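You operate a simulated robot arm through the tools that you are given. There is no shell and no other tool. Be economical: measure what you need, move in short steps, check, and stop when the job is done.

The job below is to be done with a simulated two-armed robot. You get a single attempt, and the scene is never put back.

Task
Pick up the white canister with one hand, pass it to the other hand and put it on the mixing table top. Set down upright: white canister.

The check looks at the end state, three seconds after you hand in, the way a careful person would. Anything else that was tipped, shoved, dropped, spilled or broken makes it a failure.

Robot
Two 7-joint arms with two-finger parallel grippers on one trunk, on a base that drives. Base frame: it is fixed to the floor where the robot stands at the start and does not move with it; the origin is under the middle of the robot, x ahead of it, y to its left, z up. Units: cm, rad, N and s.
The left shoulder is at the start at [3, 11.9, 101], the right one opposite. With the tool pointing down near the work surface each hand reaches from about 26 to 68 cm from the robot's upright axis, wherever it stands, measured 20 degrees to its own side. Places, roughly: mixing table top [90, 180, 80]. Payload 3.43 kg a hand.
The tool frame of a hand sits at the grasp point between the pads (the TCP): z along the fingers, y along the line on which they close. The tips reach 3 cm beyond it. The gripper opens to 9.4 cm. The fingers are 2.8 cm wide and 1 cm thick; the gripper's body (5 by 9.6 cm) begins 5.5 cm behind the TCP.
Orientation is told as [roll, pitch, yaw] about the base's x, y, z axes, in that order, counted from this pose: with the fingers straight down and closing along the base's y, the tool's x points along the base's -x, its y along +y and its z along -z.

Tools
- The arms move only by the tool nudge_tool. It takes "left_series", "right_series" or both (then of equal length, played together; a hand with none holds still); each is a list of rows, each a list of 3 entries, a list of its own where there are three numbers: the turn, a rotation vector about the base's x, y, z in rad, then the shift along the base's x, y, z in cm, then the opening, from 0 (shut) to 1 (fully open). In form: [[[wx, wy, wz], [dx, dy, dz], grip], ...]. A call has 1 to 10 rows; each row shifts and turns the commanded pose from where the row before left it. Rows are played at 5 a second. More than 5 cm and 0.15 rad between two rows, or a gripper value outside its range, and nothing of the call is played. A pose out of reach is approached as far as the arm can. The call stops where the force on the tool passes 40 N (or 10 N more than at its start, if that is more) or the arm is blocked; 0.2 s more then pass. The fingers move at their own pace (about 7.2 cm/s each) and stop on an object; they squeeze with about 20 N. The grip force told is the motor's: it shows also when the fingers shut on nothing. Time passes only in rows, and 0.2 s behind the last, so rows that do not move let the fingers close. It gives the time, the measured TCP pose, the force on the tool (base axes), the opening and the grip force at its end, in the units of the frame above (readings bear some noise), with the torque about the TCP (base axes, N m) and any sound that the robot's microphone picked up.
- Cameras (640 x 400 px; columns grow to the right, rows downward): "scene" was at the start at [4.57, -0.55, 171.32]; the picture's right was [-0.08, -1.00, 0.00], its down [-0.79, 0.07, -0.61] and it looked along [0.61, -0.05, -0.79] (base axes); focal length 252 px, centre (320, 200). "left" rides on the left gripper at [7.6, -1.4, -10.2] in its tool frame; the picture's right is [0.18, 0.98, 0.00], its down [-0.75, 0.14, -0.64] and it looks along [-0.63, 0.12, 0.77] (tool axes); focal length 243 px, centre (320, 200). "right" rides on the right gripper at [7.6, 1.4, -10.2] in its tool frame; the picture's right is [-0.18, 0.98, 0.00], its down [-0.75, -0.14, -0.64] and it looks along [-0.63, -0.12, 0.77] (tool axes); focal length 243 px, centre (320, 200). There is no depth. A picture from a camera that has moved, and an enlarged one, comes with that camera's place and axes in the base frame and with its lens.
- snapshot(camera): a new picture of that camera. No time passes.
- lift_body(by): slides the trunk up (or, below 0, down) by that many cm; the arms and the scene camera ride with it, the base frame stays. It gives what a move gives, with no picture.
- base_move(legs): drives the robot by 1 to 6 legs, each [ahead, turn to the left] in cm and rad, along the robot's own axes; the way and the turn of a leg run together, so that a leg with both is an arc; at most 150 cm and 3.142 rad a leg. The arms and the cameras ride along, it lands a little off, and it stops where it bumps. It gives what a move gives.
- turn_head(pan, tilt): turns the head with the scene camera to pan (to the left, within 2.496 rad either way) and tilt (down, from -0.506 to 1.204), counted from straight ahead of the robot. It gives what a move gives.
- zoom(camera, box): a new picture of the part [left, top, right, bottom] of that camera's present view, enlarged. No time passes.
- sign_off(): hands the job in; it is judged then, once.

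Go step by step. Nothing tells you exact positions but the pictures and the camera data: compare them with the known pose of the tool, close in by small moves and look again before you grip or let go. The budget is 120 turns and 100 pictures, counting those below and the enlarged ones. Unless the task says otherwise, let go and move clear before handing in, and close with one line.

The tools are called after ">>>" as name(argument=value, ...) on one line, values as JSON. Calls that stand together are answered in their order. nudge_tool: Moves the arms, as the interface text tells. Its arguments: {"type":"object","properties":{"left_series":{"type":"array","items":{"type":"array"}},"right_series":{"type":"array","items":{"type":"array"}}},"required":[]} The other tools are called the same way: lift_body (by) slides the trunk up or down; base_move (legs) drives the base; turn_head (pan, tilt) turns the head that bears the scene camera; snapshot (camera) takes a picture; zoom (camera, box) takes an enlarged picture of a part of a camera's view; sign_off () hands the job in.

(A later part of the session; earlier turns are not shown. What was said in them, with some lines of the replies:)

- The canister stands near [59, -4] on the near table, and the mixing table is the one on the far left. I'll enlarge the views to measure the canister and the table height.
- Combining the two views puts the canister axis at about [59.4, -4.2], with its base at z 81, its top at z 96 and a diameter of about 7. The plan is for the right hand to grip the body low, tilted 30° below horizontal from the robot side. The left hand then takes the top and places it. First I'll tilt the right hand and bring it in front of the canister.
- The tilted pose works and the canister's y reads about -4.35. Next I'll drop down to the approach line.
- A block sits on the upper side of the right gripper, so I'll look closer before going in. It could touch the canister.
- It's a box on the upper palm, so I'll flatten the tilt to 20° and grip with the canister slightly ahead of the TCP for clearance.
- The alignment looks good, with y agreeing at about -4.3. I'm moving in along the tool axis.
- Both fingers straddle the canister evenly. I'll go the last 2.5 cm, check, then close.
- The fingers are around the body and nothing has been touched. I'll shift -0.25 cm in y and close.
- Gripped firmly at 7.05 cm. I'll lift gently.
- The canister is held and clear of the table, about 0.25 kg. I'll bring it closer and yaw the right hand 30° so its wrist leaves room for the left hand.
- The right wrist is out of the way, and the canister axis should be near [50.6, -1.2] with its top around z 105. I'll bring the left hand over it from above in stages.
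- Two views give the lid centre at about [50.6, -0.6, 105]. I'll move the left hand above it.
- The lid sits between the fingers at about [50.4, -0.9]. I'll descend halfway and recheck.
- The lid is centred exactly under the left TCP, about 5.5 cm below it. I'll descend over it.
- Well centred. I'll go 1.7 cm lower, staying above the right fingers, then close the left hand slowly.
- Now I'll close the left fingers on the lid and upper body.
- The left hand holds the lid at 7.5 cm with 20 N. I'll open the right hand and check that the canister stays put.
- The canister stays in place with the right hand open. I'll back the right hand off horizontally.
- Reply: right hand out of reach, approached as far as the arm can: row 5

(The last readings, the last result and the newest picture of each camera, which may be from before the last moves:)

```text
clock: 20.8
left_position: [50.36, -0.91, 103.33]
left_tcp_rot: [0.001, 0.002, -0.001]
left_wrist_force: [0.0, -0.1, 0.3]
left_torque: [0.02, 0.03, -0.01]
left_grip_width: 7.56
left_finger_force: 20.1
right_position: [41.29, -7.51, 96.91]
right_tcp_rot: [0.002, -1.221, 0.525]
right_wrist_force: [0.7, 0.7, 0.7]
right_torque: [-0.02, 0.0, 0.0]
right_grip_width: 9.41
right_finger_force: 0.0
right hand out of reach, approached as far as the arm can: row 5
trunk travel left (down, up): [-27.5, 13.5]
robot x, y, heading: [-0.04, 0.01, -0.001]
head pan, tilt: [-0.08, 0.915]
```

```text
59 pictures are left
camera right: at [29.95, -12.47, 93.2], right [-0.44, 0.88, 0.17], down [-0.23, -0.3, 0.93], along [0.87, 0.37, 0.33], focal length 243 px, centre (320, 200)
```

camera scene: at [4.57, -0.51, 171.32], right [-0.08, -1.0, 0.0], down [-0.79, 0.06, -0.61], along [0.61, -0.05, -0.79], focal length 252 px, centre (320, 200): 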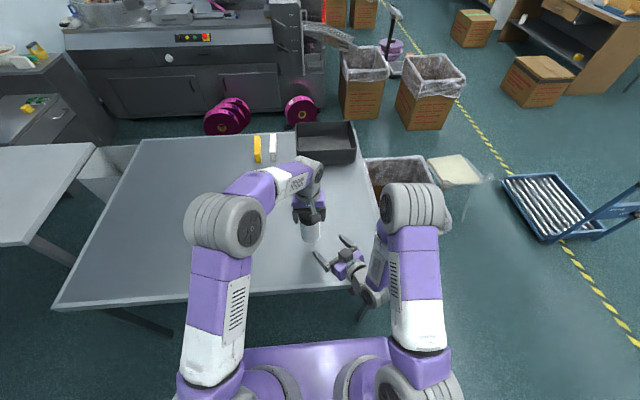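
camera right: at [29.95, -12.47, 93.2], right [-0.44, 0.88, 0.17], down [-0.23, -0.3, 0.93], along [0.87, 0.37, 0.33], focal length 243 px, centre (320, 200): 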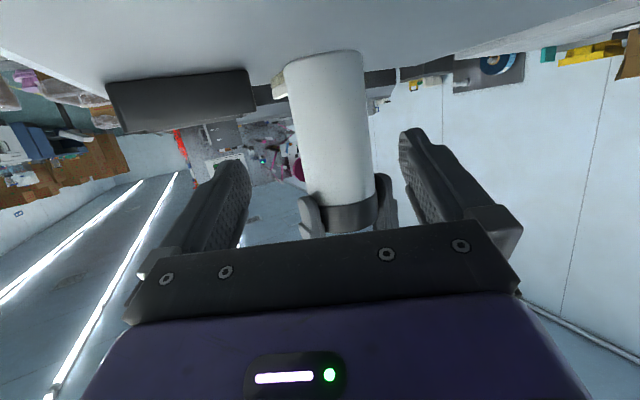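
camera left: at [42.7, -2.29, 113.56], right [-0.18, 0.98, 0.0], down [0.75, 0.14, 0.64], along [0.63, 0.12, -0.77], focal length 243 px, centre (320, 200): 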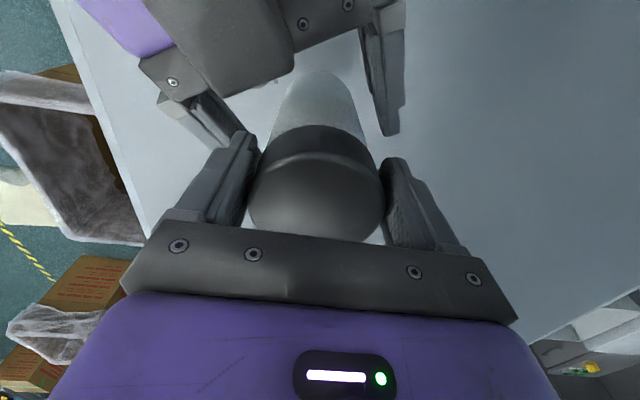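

The left wrist reads no extra weight, so I'll check that the canister really hangs from the left hand.

>>> snapshot(camera="left")

>>> zoom(camera="scene", box=[270, 170, 382, 260])

>>> zoom(camera="right", box=[240, 20, 420, 250])

```text
58 pictures are left
camera left: at [42.68, -2.27, 113.57], right [-0.18, 0.98, 0.0], down [0.75, 0.14, 0.64], along [0.63, 0.12, -0.77], focal length 243 px, centre (320, 200)
```

left: 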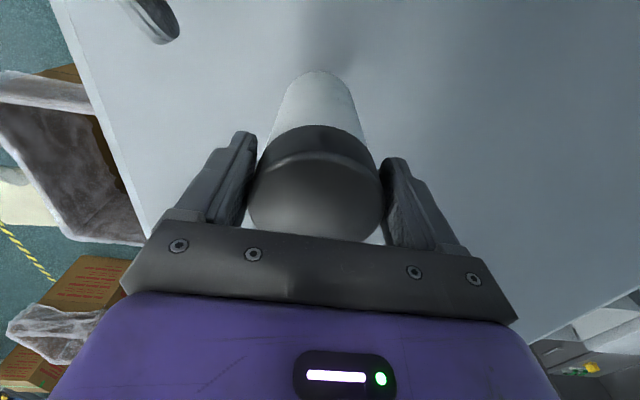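

```text
4.44 times, centred on (326, 215) of scene
camera zoom: at [4.57, -0.51, 171.32], right [-0.08, -1.0, 0.0], down [-0.79, 0.06, -0.61], along [0.61, -0.05, -0.79], focal length 1121 px, centre (293, 133)
```

zoom: 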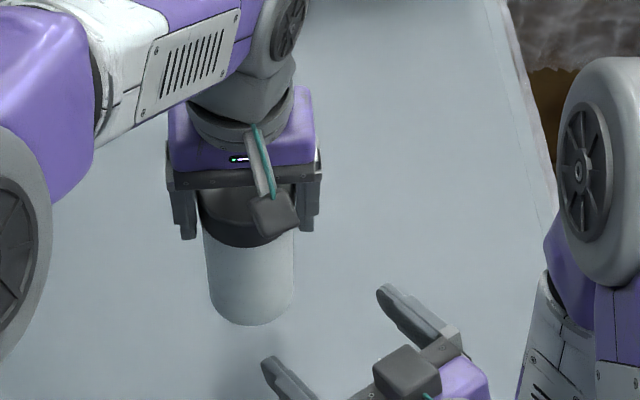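

```text
1.74 times, centred on (330, 135) of right
camera zoom: at [29.95, -12.47, 93.2], right [-0.44, 0.88, 0.17], down [-0.23, -0.3, 0.93], along [0.87, 0.37, 0.33], focal length 422 px, centre (303, 313)
```

zoom: 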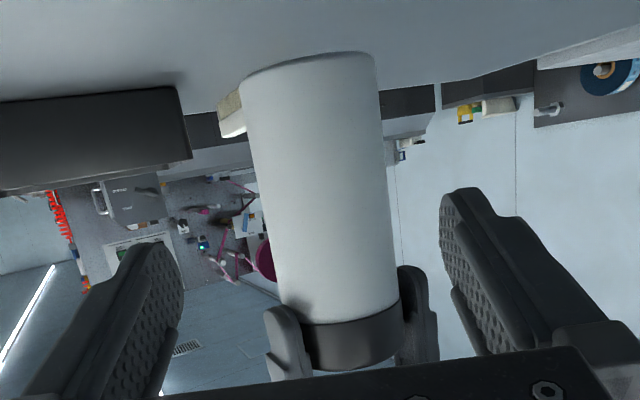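

The canister hangs upright and intact from the left hand. I'll raise the trunk for clearance and look behind before driving.

>>> lift_body(by=8)

>>> turn_head(pan=2.4, tilt=0.6)

>>> snapshot(camera="scene")

>>> turn_head(pan=1.3, tilt=0.6)

>>> snapshot(camera="scene")

>>> turn_head(pan=-2.4, tilt=0.6)

>>> snapshot(camera="scene")

```text
clock: 22.0
left_position: [50.4, -0.91, 111.24]
left_tcp_rot: [0.0, 0.001, 0.0]
left_wrist_force: [1.1, -1.0, -2.0]
left_torque: [0.01, 0.05, -0.02]
left_grip_width: 7.57
left_finger_force: 20.0
right_position: [41.4, -7.62, 104.81]
right_tcp_rot: [0.002, -1.221, 0.521]
right_wrist_force: [0.3, -0.2, 0.1]
right_torque: [-0.02, -0.01, -0.02]
right_grip_width: 9.41
right_finger_force: 0.0
trunk travel left (down, up): [-35.5, 5.5]
robot x, y, heading: [0.05, -0.18, 0.001]
head pan, tilt: [-0.08, 0.915]
```

```text
clock: 24.3
left_position: [50.39, -0.72, 111.37]
left_tcp_rot: [0.0, -0.001, -0.001]
left_wrist_force: [-0.2, -0.3, -3.4]
left_torque: [-0.01, 0.02, 0.05]
left_grip_width: 7.56
left_finger_force: 20.1
right_position: [41.43, -7.54, 104.94]
right_tcp_rot: [0.002, -1.223, 0.524]
right_wrist_force: [-0.3, -0.2, -0.3]
right_torque: [0.0, -0.01, -0.01]
right_grip_width: 9.42
right_finger_force: 0.1
trunk travel left (down, up): [-35.5, 5.5]
robot x, y, heading: [0.0, -0.02, -0.001]
head pan, tilt: [2.4, 0.6]
```

```text
55 pictures are left
camera scene: at [-9.36, 6.05, 181.9], right [0.68, 0.74, 0.0], down [0.42, -0.38, -0.83], along [-0.61, 0.56, -0.56], focal length 252 px, centre (320, 200)
```

scene: 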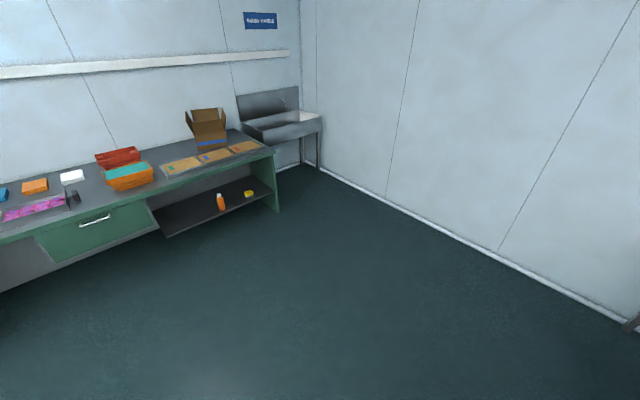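

```text
clock: 25.6
left_position: [50.49, -0.86, 111.22]
left_tcp_rot: [0.0, -0.001, 0.0]
left_wrist_force: [0.2, -0.3, -2.8]
left_torque: [-0.01, 0.05, 0.01]
left_grip_width: 7.51
left_finger_force: 20.0
right_position: [41.37, -7.66, 104.96]
right_tcp_rot: [0.002, -1.221, 0.525]
right_wrist_force: [0.0, -0.7, -0.5]
right_torque: [0.03, 0.01, -0.03]
right_grip_width: 9.41
right_finger_force: 0.1
trunk travel left (down, up): [-35.5, 5.5]
robot x, y, heading: [-0.02, -0.23, 0.001]
head pan, tilt: [1.3, 0.6]
```

```text
54 pictures are left
camera scene: at [-0.5, 8.59, 181.9], right [0.96, -0.27, 0.0], down [-0.15, -0.54, -0.83], along [0.22, 0.8, -0.56], focal length 252 px, centre (320, 200)
```

scene: 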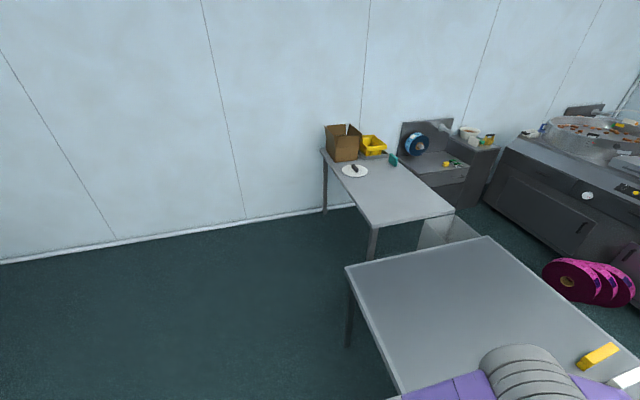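

```text
clock: 28.7
left_position: [50.61, -0.8, 111.38]
left_tcp_rot: [0.001, 0.0, 0.001]
left_wrist_force: [-0.2, 0.4, -2.8]
left_torque: [0.0, 0.01, 0.0]
left_grip_width: 7.53
left_finger_force: 19.8
right_position: [41.33, -7.41, 104.9]
right_tcp_rot: [0.001, -1.222, 0.524]
right_wrist_force: [-0.1, 0.4, -0.4]
right_torque: [-0.01, 0.03, -0.01]
right_grip_width: 9.42
right_finger_force: 0.0
trunk travel left (down, up): [-35.5, 5.5]
robot x, y, heading: [-0.26, 0.04, 0.002]
head pan, tilt: [-2.4, 0.6]
```

```text
53 pictures are left
camera scene: at [-9.36, -5.9, 181.9], right [-0.68, 0.74, 0.0], down [0.42, 0.38, -0.83], along [-0.61, -0.56, -0.56], focal length 252 px, centre (320, 200)
```

scene: 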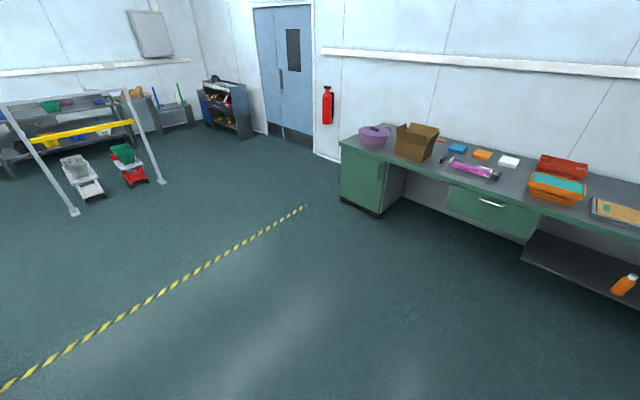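

The left hand now reads the 0.28 kg load. The way behind and to the left is clear, and the mixing table spans x 63–125, y 116–235 with its near half empty. I'll drive around.

>>> base_move(legs=[[-40, 0], [0, 1.5708], [142, 0], [0, -1.5708]])

>>> turn_head(pan=0, tilt=0.75)

>>> snapshot(camera="scene")

>>> snapshot(camera="left")

```text
clock: 45.5
left_position: [10.18, 141.21, 111.37]
left_tcp_rot: [0.0, -0.001, -0.014]
left_wrist_force: [0.4, -0.4, -2.7]
left_torque: [0.03, 0.05, 0.01]
left_grip_width: 7.52
left_finger_force: 20.2
right_position: [0.87, 134.58, 104.96]
right_tcp_rot: [0.002, -1.221, 0.511]
right_wrist_force: [-1.0, -0.2, 0.8]
right_torque: [-0.05, -0.05, 0.01]
right_grip_width: 9.41
right_finger_force: 0.1
trunk travel left (down, up): [-35.5, 5.5]
robot x, y, heading: [-40.51, 142.34, -0.011]
head pan, tilt: [-2.4, 0.6]
```

```text
clock: 47.7
left_position: [10.07, 141.14, 111.33]
left_tcp_rot: [-0.001, 0.001, -0.015]
left_wrist_force: [0.1, 0.6, -2.2]
left_torque: [0.03, 0.04, -0.03]
left_grip_width: 7.54
left_finger_force: 20.0
right_position: [0.7, 134.58, 104.91]
right_tcp_rot: [0.002, -1.22, 0.51]
right_wrist_force: [-0.2, 0.4, 0.1]
right_torque: [-0.01, 0.03, 0.03]
right_grip_width: 9.38
right_finger_force: 0.1
trunk travel left (down, up): [-35.5, 5.5]
robot x, y, heading: [-40.41, 142.82, -0.012]
head pan, tilt: [0.0, 0.75]
```

```text
52 pictures are left
camera scene: at [-34.88, 142.67, 180.61], right [-0.01, -1.0, 0.0], down [-0.68, 0.01, -0.73], along [0.73, -0.01, -0.68], focal length 252 px, centre (320, 200)
```

scene: 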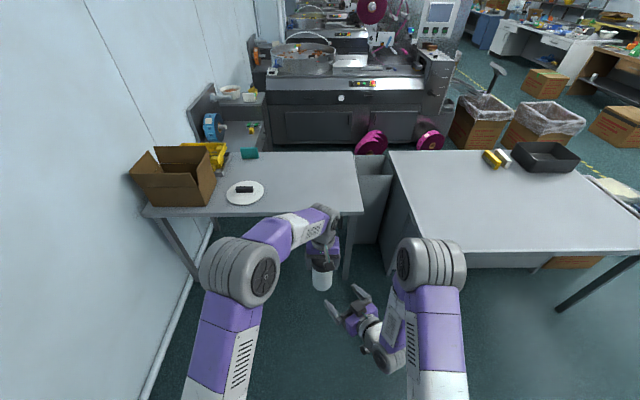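

```text
51 pictures are left
camera left: at [2.35, 139.77, 121.56], right [-0.17, 0.99, 0.0], down [0.76, 0.13, 0.64], along [0.63, 0.11, -0.77], focal length 243 px, centre (320, 200)
```

left: 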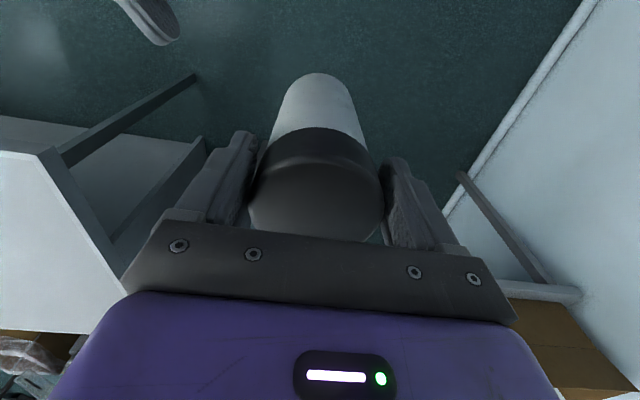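

The table's near edge is at x≈62, and the plate is at y≈187, well away. I'll drive 68 cm ahead, which puts the canister at about [78, 140] over empty table.

>>> base_move(legs=[[68, 0]])

>>> turn_head(pan=0, tilt=0.95)

>>> snapshot(camera="scene")

>>> snapshot(camera="right")

>>> snapshot(camera="left")

```text
clock: 51.5
left_position: [78.06, 140.57, 111.27]
left_tcp_rot: [-0.001, 0.0, -0.009]
left_wrist_force: [-0.3, 0.2, -2.7]
left_torque: [-0.02, 0.04, 0.03]
left_grip_width: 7.51
left_finger_force: 19.9
right_position: [68.98, 133.86, 104.92]
right_tcp_rot: [0.001, -1.221, 0.513]
right_wrist_force: [-0.4, 0.2, -0.2]
right_torque: [-0.01, 0.03, 0.0]
right_grip_width: 9.41
right_finger_force: 0.0
trunk travel left (down, up): [-35.5, 5.5]
robot x, y, heading: [27.69, 142.06, -0.01]
head pan, tilt: [0.0, 0.75]
```

```text
clock: 52.2
left_position: [78.17, 140.56, 111.2]
left_tcp_rot: [0.001, 0.0, -0.01]
left_wrist_force: [-0.9, 0.1, -2.4]
left_torque: [0.0, 0.03, 0.04]
left_grip_width: 7.53
left_finger_force: 20.3
right_position: [68.92, 134.03, 104.84]
right_tcp_rot: [0.002, -1.22, 0.516]
right_wrist_force: [0.2, 0.2, 0.7]
right_torque: [-0.03, -0.02, 0.01]
right_grip_width: 9.39
right_finger_force: 0.1
trunk travel left (down, up): [-35.5, 5.5]
robot x, y, heading: [27.71, 141.79, -0.008]
head pan, tilt: [0.0, 0.949]
```

```text
50 pictures are left
camera scene: at [32.12, 141.9, 179.06], right [-0.01, -1.0, 0.0], down [-0.81, 0.01, -0.58], along [0.58, -0.01, -0.81], focal length 252 px, centre (320, 200)
```

scene: 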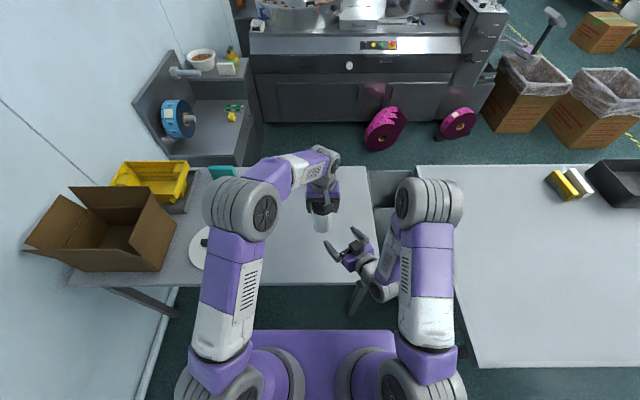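

```text
49 pictures are left
camera right: at [57.56, 129.11, 101.19], right [-0.43, 0.89, 0.17], down [-0.23, -0.29, 0.93], along [0.87, 0.36, 0.33], focal length 243 px, centre (320, 200)
```

right: 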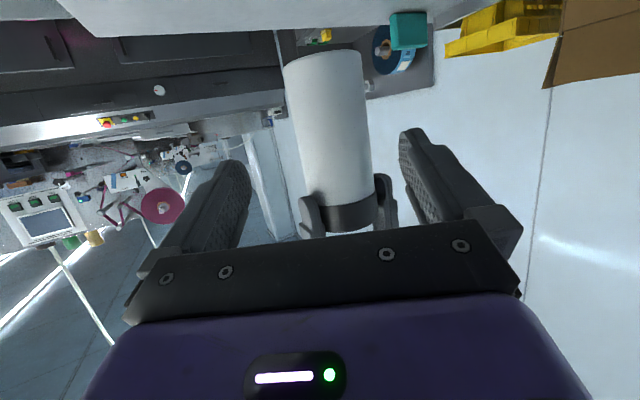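

```text
48 pictures are left
camera left: at [70.37, 139.16, 121.57], right [-0.17, 0.98, 0.0], down [0.76, 0.13, 0.64], along [0.63, 0.11, -0.77], focal length 243 px, centre (320, 200)
```

left: 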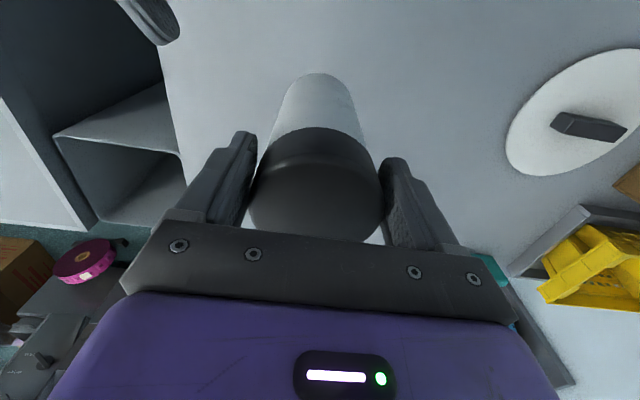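

The canister is over empty table at [78, 140.6], but the right hand sits in the path of the left camera bracket. I'll move the right hand aside first.

>>> nudge_tool(right_series=[[[0, 0, 0], [0, -2.5, 0.5], 1], [[0, 0, 0], [0, -3, 0.5], 1], [[0, 0, 0], [0, -3, 0.5], 1], [[0, 0, 0], [0, -3, 0.5], 1], [[0, 0, 0], [0, -3, 0], 1], [[0, 0, 0], [0, 0, 0], 1]])

>>> snapshot(camera="scene")

```text
clock: 53.6
left_position: [78.1, 140.65, 111.33]
left_tcp_rot: [-0.002, 0.0, -0.011]
left_wrist_force: [0.6, 0.6, -2.8]
left_torque: [0.02, 0.01, 0.01]
left_grip_width: 7.54
left_finger_force: 19.8
right_position: [68.89, 119.14, 107.11]
right_tcp_rot: [0.0, -1.222, 0.513]
right_wrist_force: [-1.1, 0.9, 0.1]
right_torque: [0.02, -0.01, 0.02]
right_grip_width: 9.4
right_finger_force: 0.1
trunk travel left (down, up): [-35.5, 5.5]
robot x, y, heading: [27.96, 141.7, -0.004]
head pan, tilt: [0.0, 0.949]
```

```text
47 pictures are left
camera scene: at [32.14, 141.95, 179.06], right [-0.01, -1.0, 0.0], down [-0.81, 0.01, -0.58], along [0.58, -0.01, -0.81], focal length 252 px, centre (320, 200)
```

scene: 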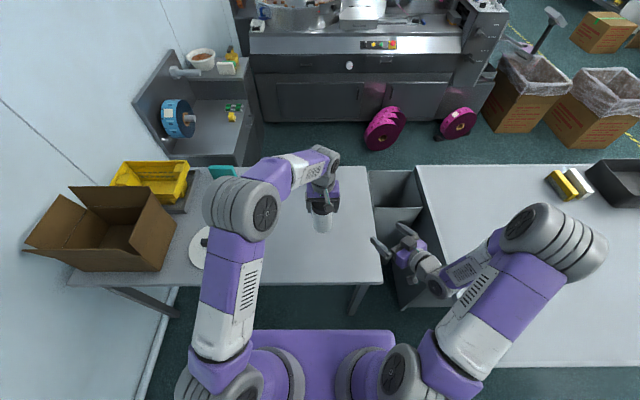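

The right hand is clear. I'm lowering the canister most of the way.

>>> nudge_tool(left_series=[[[0, 0, 0], [0, 0, -2.5], 0.3], [[0, 0, 0], [0, 0, -2.5], 0.3], [[0, 0, 0], [0, 0, -2.5], 0.3], [[0, 0, 0], [0, 0, -2.5], 0.3], [[0, 0, 0], [0, 0, -2], 0.3], [[0, 0, 0], [0, 0, -1.5], 0.3], [[0, 0, 0], [0, 0, 0], 0.3]])

>>> snapshot(camera="left")

>>> zoom(camera="scene", box=[260, 170, 380, 260])

>>> snapshot(camera="right")

```text
clock: 55.2
left_position: [78.19, 140.46, 97.64]
left_tcp_rot: [0.0, 0.0, -0.01]
left_wrist_force: [0.4, 0.2, -3.3]
left_torque: [-0.05, 0.05, 0.0]
left_grip_width: 7.53
left_finger_force: 20.2
right_position: [68.99, 119.19, 107.06]
right_tcp_rot: [0.0, -1.221, 0.515]
right_wrist_force: [0.3, 0.3, 1.2]
right_torque: [-0.01, -0.01, -0.05]
right_grip_width: 9.4
right_finger_force: 0.0
trunk travel left (down, up): [-35.5, 5.5]
robot x, y, heading: [28.12, 141.7, -0.004]
head pan, tilt: [0.0, 0.949]
```

```text
46 pictures are left
camera left: at [70.42, 139.05, 107.99], right [-0.17, 0.98, 0.0], down [0.75, 0.13, 0.64], along [0.63, 0.11, -0.77], focal length 243 px, centre (320, 200)
```

left: 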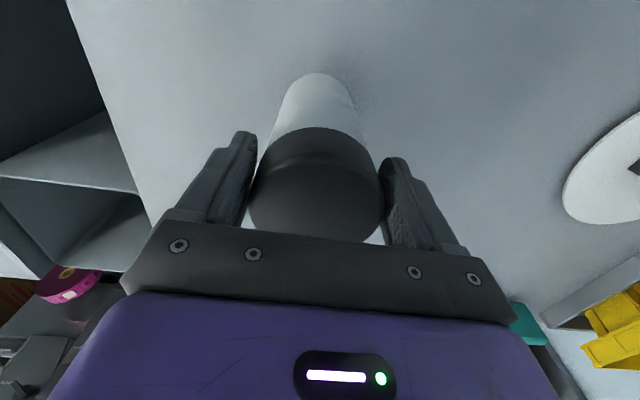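

```text
4.44 times, centred on (320, 215) of scene
camera zoom: at [32.11, 141.91, 179.06], right [-0.01, -1.0, 0.0], down [-0.81, 0.01, -0.58], along [0.58, -0.01, -0.81], focal length 1121 px, centre (320, 133)
```

zoom: 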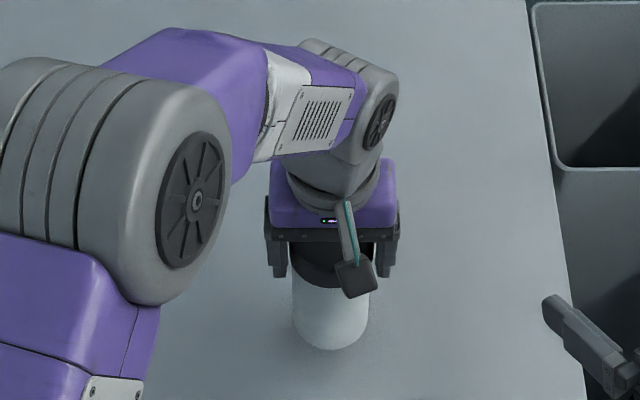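

```text
44 pictures are left
camera right: at [57.62, 114.4, 103.39], right [-0.43, 0.89, 0.17], down [-0.23, -0.29, 0.93], along [0.87, 0.36, 0.33], focal length 243 px, centre (320, 200)
```

right: 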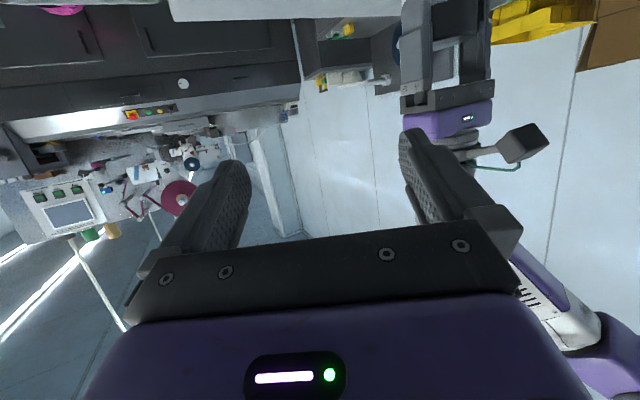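

The canister hangs straight a few centimetres above the table. I'll creep down and watch the force.

>>> nudge_tool(left_series=[[[0, 0, 0], [0, 0, -0.8], 0.3], [[0, 0, 0], [0, 0, -0.7], 0.3], [[0, 0, 0], [0, 0, 0], 0.3]])

>>> zoom(camera="left", box=[240, 50, 400, 150])

>>> zoom(camera="scene", box=[300, 220, 348, 260])

```text
clock: 56.0
left_position: [78.09, 140.4, 96.11]
left_tcp_rot: [0.002, -0.001, -0.009]
left_wrist_force: [-0.1, 0.3, -3.0]
left_torque: [0.04, 0.01, -0.02]
left_grip_width: 7.55
left_finger_force: 20.2
right_position: [68.98, 119.14, 107.13]
right_tcp_rot: [0.002, -1.222, 0.513]
right_wrist_force: [-0.2, 0.3, 0.0]
right_torque: [0.0, 0.03, 0.0]
right_grip_width: 9.41
right_finger_force: 0.1
trunk travel left (down, up): [-35.5, 5.5]
robot x, y, heading: [27.66, 142.17, -0.011]
head pan, tilt: [0.0, 0.949]
```

```text
4.00 times, centred on (320, 100) of left
camera zoom: at [70.41, 139.16, 106.55], right [-0.17, 0.98, 0.0], down [0.75, 0.13, 0.64], along [0.63, 0.11, -0.77], focal length 970 px, centre (320, 600)
```

zoom: 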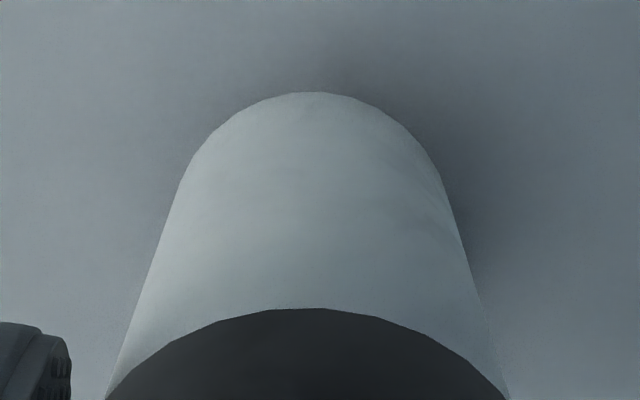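

```text
10.00 times, centred on (324, 240) of scene
camera zoom: at [32.12, 141.9, 179.06], right [-0.01, -1.0, 0.0], down [-0.81, 0.01, -0.58], along [0.58, -0.01, -0.81], focal length 2522 px, centre (280, -200)
```

zoom: 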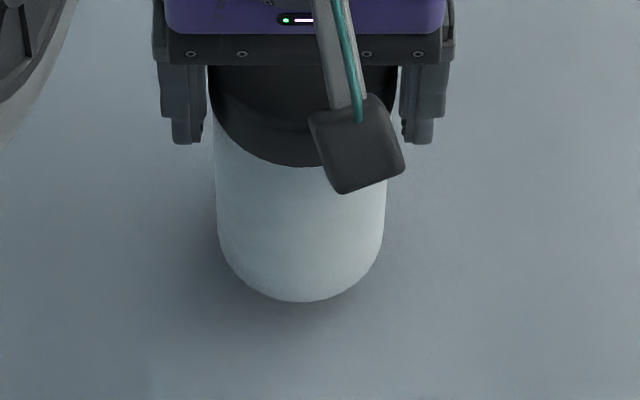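

Still hanging freely. Next, small steps down.

>>> nudge_tool(left_series=[[[0, 0, 0], [0, 0, -0.4], 0.3], [[0, 0, 0], [0, 0, -0.4], 0.3], [[0, 0, 0], [0, 0, 0], 0.3]])

```text
clock: 56.8
left_position: [78.05, 140.57, 95.63]
left_tcp_rot: [0.0, 0.0, -0.011]
left_wrist_force: [-0.2, 1.3, -3.0]
left_torque: [-0.02, 0.03, 0.0]
left_grip_width: 7.54
left_finger_force: 19.8
right_position: [69.05, 119.3, 107.18]
right_tcp_rot: [0.002, -1.222, 0.514]
right_wrist_force: [0.7, 0.1, -0.1]
right_torque: [0.0, 0.02, 0.04]
right_grip_width: 9.39
right_finger_force: 0.0
trunk travel left (down, up): [-35.5, 5.5]
robot x, y, heading: [28.2, 142.07, -0.008]
head pan, tilt: [0.0, 0.949]
```

>>> nudge_tool(left_series=[[[0, 0, 0], [0, 0, -0.4], 0.3], [[0, 0, 0], [0, 0, -0.3], 0.3], [[0, 0, 0], [0, 0, 0], 0.3]])

>>> nudge_tool(left_series=[[[0, 0, 0], [0, 0, -0.3], 0.3], [[0, 0, 0], [0, 0, 0], 0.3]])

```text
clock: 57.6
left_position: [78.09, 140.45, 94.81]
left_tcp_rot: [0.001, 0.001, -0.011]
left_wrist_force: [-0.4, 0.1, -3.4]
left_torque: [-0.02, 0.03, -0.01]
left_grip_width: 7.52
left_finger_force: 20.2
right_position: [69.01, 119.1, 107.1]
right_tcp_rot: [0.001, -1.223, 0.516]
right_wrist_force: [0.5, -0.1, -1.2]
right_torque: [-0.01, -0.01, -0.06]
right_grip_width: 9.41
right_finger_force: 0.2
trunk travel left (down, up): [-35.5, 5.5]
robot x, y, heading: [27.45, 141.62, -0.009]
head pan, tilt: [0.0, 0.949]
```

```text
clock: 58.2
left_position: [78.17, 140.53, 94.43]
left_tcp_rot: [0.001, -0.001, -0.009]
left_wrist_force: [0.5, -0.1, -2.7]
left_torque: [-0.03, 0.03, 0.0]
left_grip_width: 7.56
left_finger_force: 20.3
right_position: [69.03, 119.24, 107.02]
right_tcp_rot: [0.001, -1.222, 0.514]
right_wrist_force: [-0.3, 1.0, 0.2]
right_torque: [0.0, 0.02, -0.01]
right_grip_width: 9.38
right_finger_force: 0.0
trunk travel left (down, up): [-35.5, 5.5]
robot x, y, heading: [27.75, 142.27, -0.009]
head pan, tilt: [0.0, 0.949]
```

Still carrying the full load at z 94.4, so I'll continue in small steps.

>>> nudge_tool(left_series=[[[0, 0, 0], [0, 0, -0.3], 0.3], [[0, 0, 0], [0, 0, 0], 0.3]])

>>> zoom(camera="scene", box=[300, 220, 348, 260])

>>> zoom(camera="left", box=[240, 50, 400, 150])

```text
clock: 58.8
left_position: [78.14, 140.51, 94.36]
left_tcp_rot: [-0.001, -0.004, -0.008]
left_wrist_force: [-1.5, -0.7, 12.3]
left_torque: [0.08, 0.2, 0.06]
left_grip_width: 7.52
left_finger_force: 19.9
right_position: [68.79, 119.14, 107.24]
right_tcp_rot: [0.002, -1.224, 0.516]
right_wrist_force: [-0.8, 0.6, -0.2]
right_torque: [0.02, -0.02, -0.04]
right_grip_width: 9.4
right_finger_force: 0.0
trunk travel left (down, up): [-35.5, 5.5]
robot x, y, heading: [28.32, 141.86, -0.007]
head pan, tilt: [0.0, 0.949]
```

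```text
10.00 times, centred on (324, 240) of scene
camera zoom: at [31.93, 141.91, 179.08], right [-0.01, -1.0, 0.0], down [-0.81, 0.01, -0.58], along [0.58, -0.01, -0.81], focal length 2522 px, centre (280, -200)
```

zoom: 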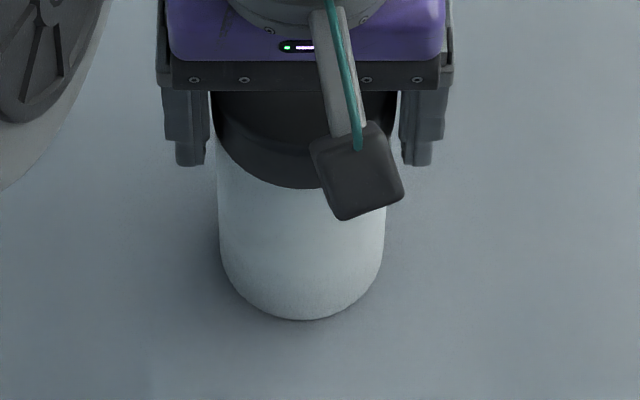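

```text
4.00 times, centred on (320, 100) of left
camera zoom: at [70.38, 139.11, 104.62], right [-0.17, 0.98, 0.0], down [0.75, 0.13, 0.64], along [0.63, 0.11, -0.76], focal length 970 px, centre (320, 600)
```

zoom: 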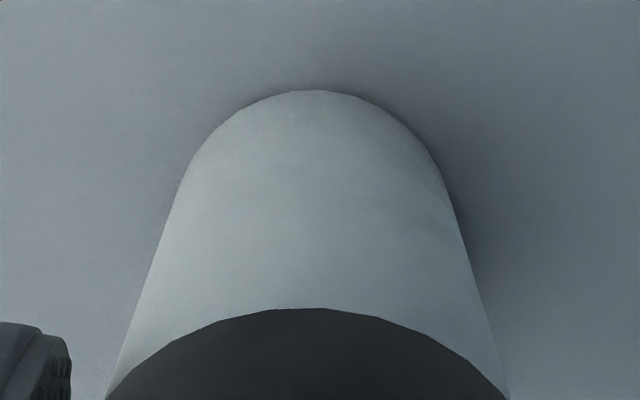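

The force jumped to +12 N with contact shadows at the base, so it stands on the table. I'll relax slightly and open.

>>> nudge_tool(left_series=[[[0, 0, 0], [0, 0, 0.2], 0.3], [[0, 0, 0], [0, 0, 0], 0.3]])

>>> nudge_tool(left_series=[[[0, 0, 0], [0, 0, 0], 0.85], [[0, 0, 0], [0, 0, 0], 1], [[0, 0, 0], [0, 0, 0], 1], [[0, 0, 0], [0, 0, 0], 1]])

>>> snapshot(camera="left")

```text
clock: 59.4
left_position: [78.14, 140.51, 94.35]
left_tcp_rot: [0.002, 0.0, -0.01]
left_wrist_force: [0.6, -0.9, 0.9]
left_torque: [-0.16, -0.28, 0.0]
left_grip_width: 7.53
left_finger_force: 20.3
right_position: [69.0, 119.16, 107.05]
right_tcp_rot: [0.0, -1.222, 0.515]
right_wrist_force: [-0.4, 0.0, 0.4]
right_torque: [-0.01, -0.02, 0.02]
right_grip_width: 9.4
right_finger_force: 0.2
trunk travel left (down, up): [-35.5, 5.5]
robot x, y, heading: [27.73, 141.69, -0.012]
head pan, tilt: [0.0, 0.949]
```

```text
clock: 60.4
left_position: [78.14, 140.57, 94.35]
left_tcp_rot: [0.0, -0.001, -0.012]
left_wrist_force: [0.1, 0.0, 0.5]
left_torque: [0.0, -0.03, 0.01]
left_grip_width: 9.4
left_finger_force: 0.1
right_position: [68.91, 119.11, 107.07]
right_tcp_rot: [0.0, -1.221, 0.513]
right_wrist_force: [0.7, -0.4, 0.0]
right_torque: [0.01, 0.01, 0.01]
right_grip_width: 9.38
right_finger_force: 0.1
trunk travel left (down, up): [-35.5, 5.5]
robot x, y, heading: [27.69, 141.71, -0.008]
head pan, tilt: [0.0, 0.949]
```

```text
39 pictures are left
camera left: at [70.42, 139.15, 104.7], right [-0.17, 0.98, 0.0], down [0.75, 0.13, 0.64], along [0.63, 0.11, -0.77], focal length 243 px, centre (320, 200)
```

left: 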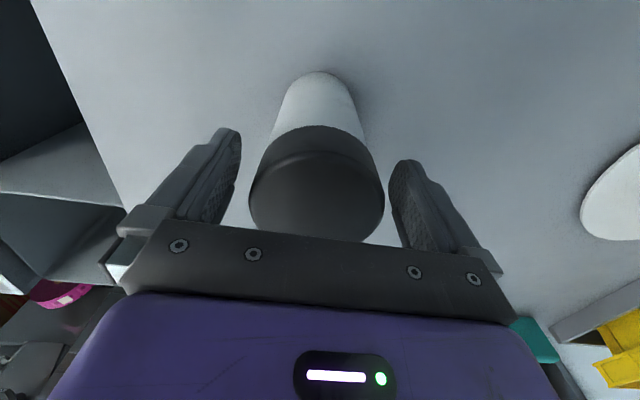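

The fingers are open and clear of the canister. I'm raising the left hand straight up.

>>> nudge_tool(left_series=[[[0, 0, 0], [0, 0, 1], 1], [[0, 0, 0], [0, 0, 2], 1], [[0, 0, 0], [0, 0, 2.5], 1], [[0, 0, 0], [0, 0, 3], 1], [[0, 0, 0], [0, 0, 3], 1], [[0, 0, 0], [0, 0, 3], 1], [[0, 0, 0], [0, 0, 0], 1]])

>>> snapshot(camera="left")

>>> snapshot(camera="scene")

```text
clock: 62.0
left_position: [78.15, 140.48, 109.06]
left_tcp_rot: [0.001, 0.0, -0.011]
left_wrist_force: [0.6, 0.3, 0.1]
left_torque: [0.01, 0.01, 0.0]
left_grip_width: 9.38
left_finger_force: 0.0
right_position: [68.92, 119.27, 107.13]
right_tcp_rot: [0.003, -1.219, 0.514]
right_wrist_force: [0.0, 0.1, 0.4]
right_torque: [0.01, 0.03, -0.02]
right_grip_width: 9.42
right_finger_force: 0.1
trunk travel left (down, up): [-35.5, 5.5]
robot x, y, heading: [27.93, 141.93, -0.007]
head pan, tilt: [0.0, 0.949]
```

```text
38 pictures are left
camera left: at [70.4, 139.09, 119.34], right [-0.17, 0.98, 0.0], down [0.76, 0.13, 0.64], along [0.63, 0.11, -0.77], focal length 243 px, centre (320, 200)
```

left: 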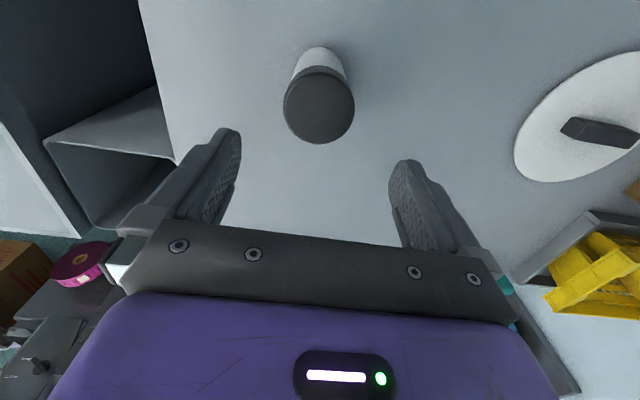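

```text
37 pictures are left
camera scene: at [32.13, 141.88, 179.06], right [-0.01, -1.0, 0.0], down [-0.81, 0.01, -0.58], along [0.58, -0.01, -0.81], focal length 252 px, centre (320, 200)
```

scene: 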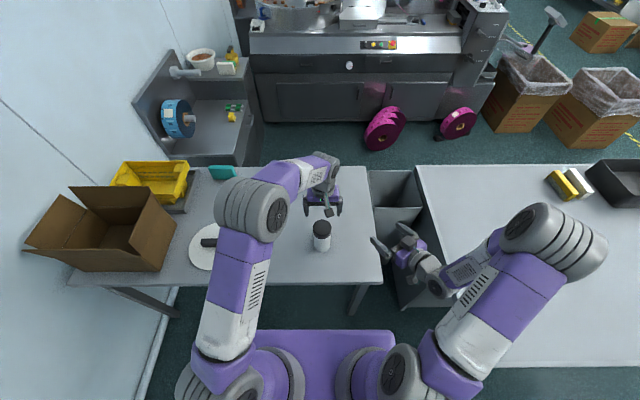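

The canister stands upright on the mixing table with both hands clear and nothing else disturbed, so I'm handing in.

>>> sign_off()

```text
The job is handed in.
```

The right hand picked up the white canister and passed it to the left hand, which set it upright on the mixing table top; nothing else looked disturbed in the last pictures.
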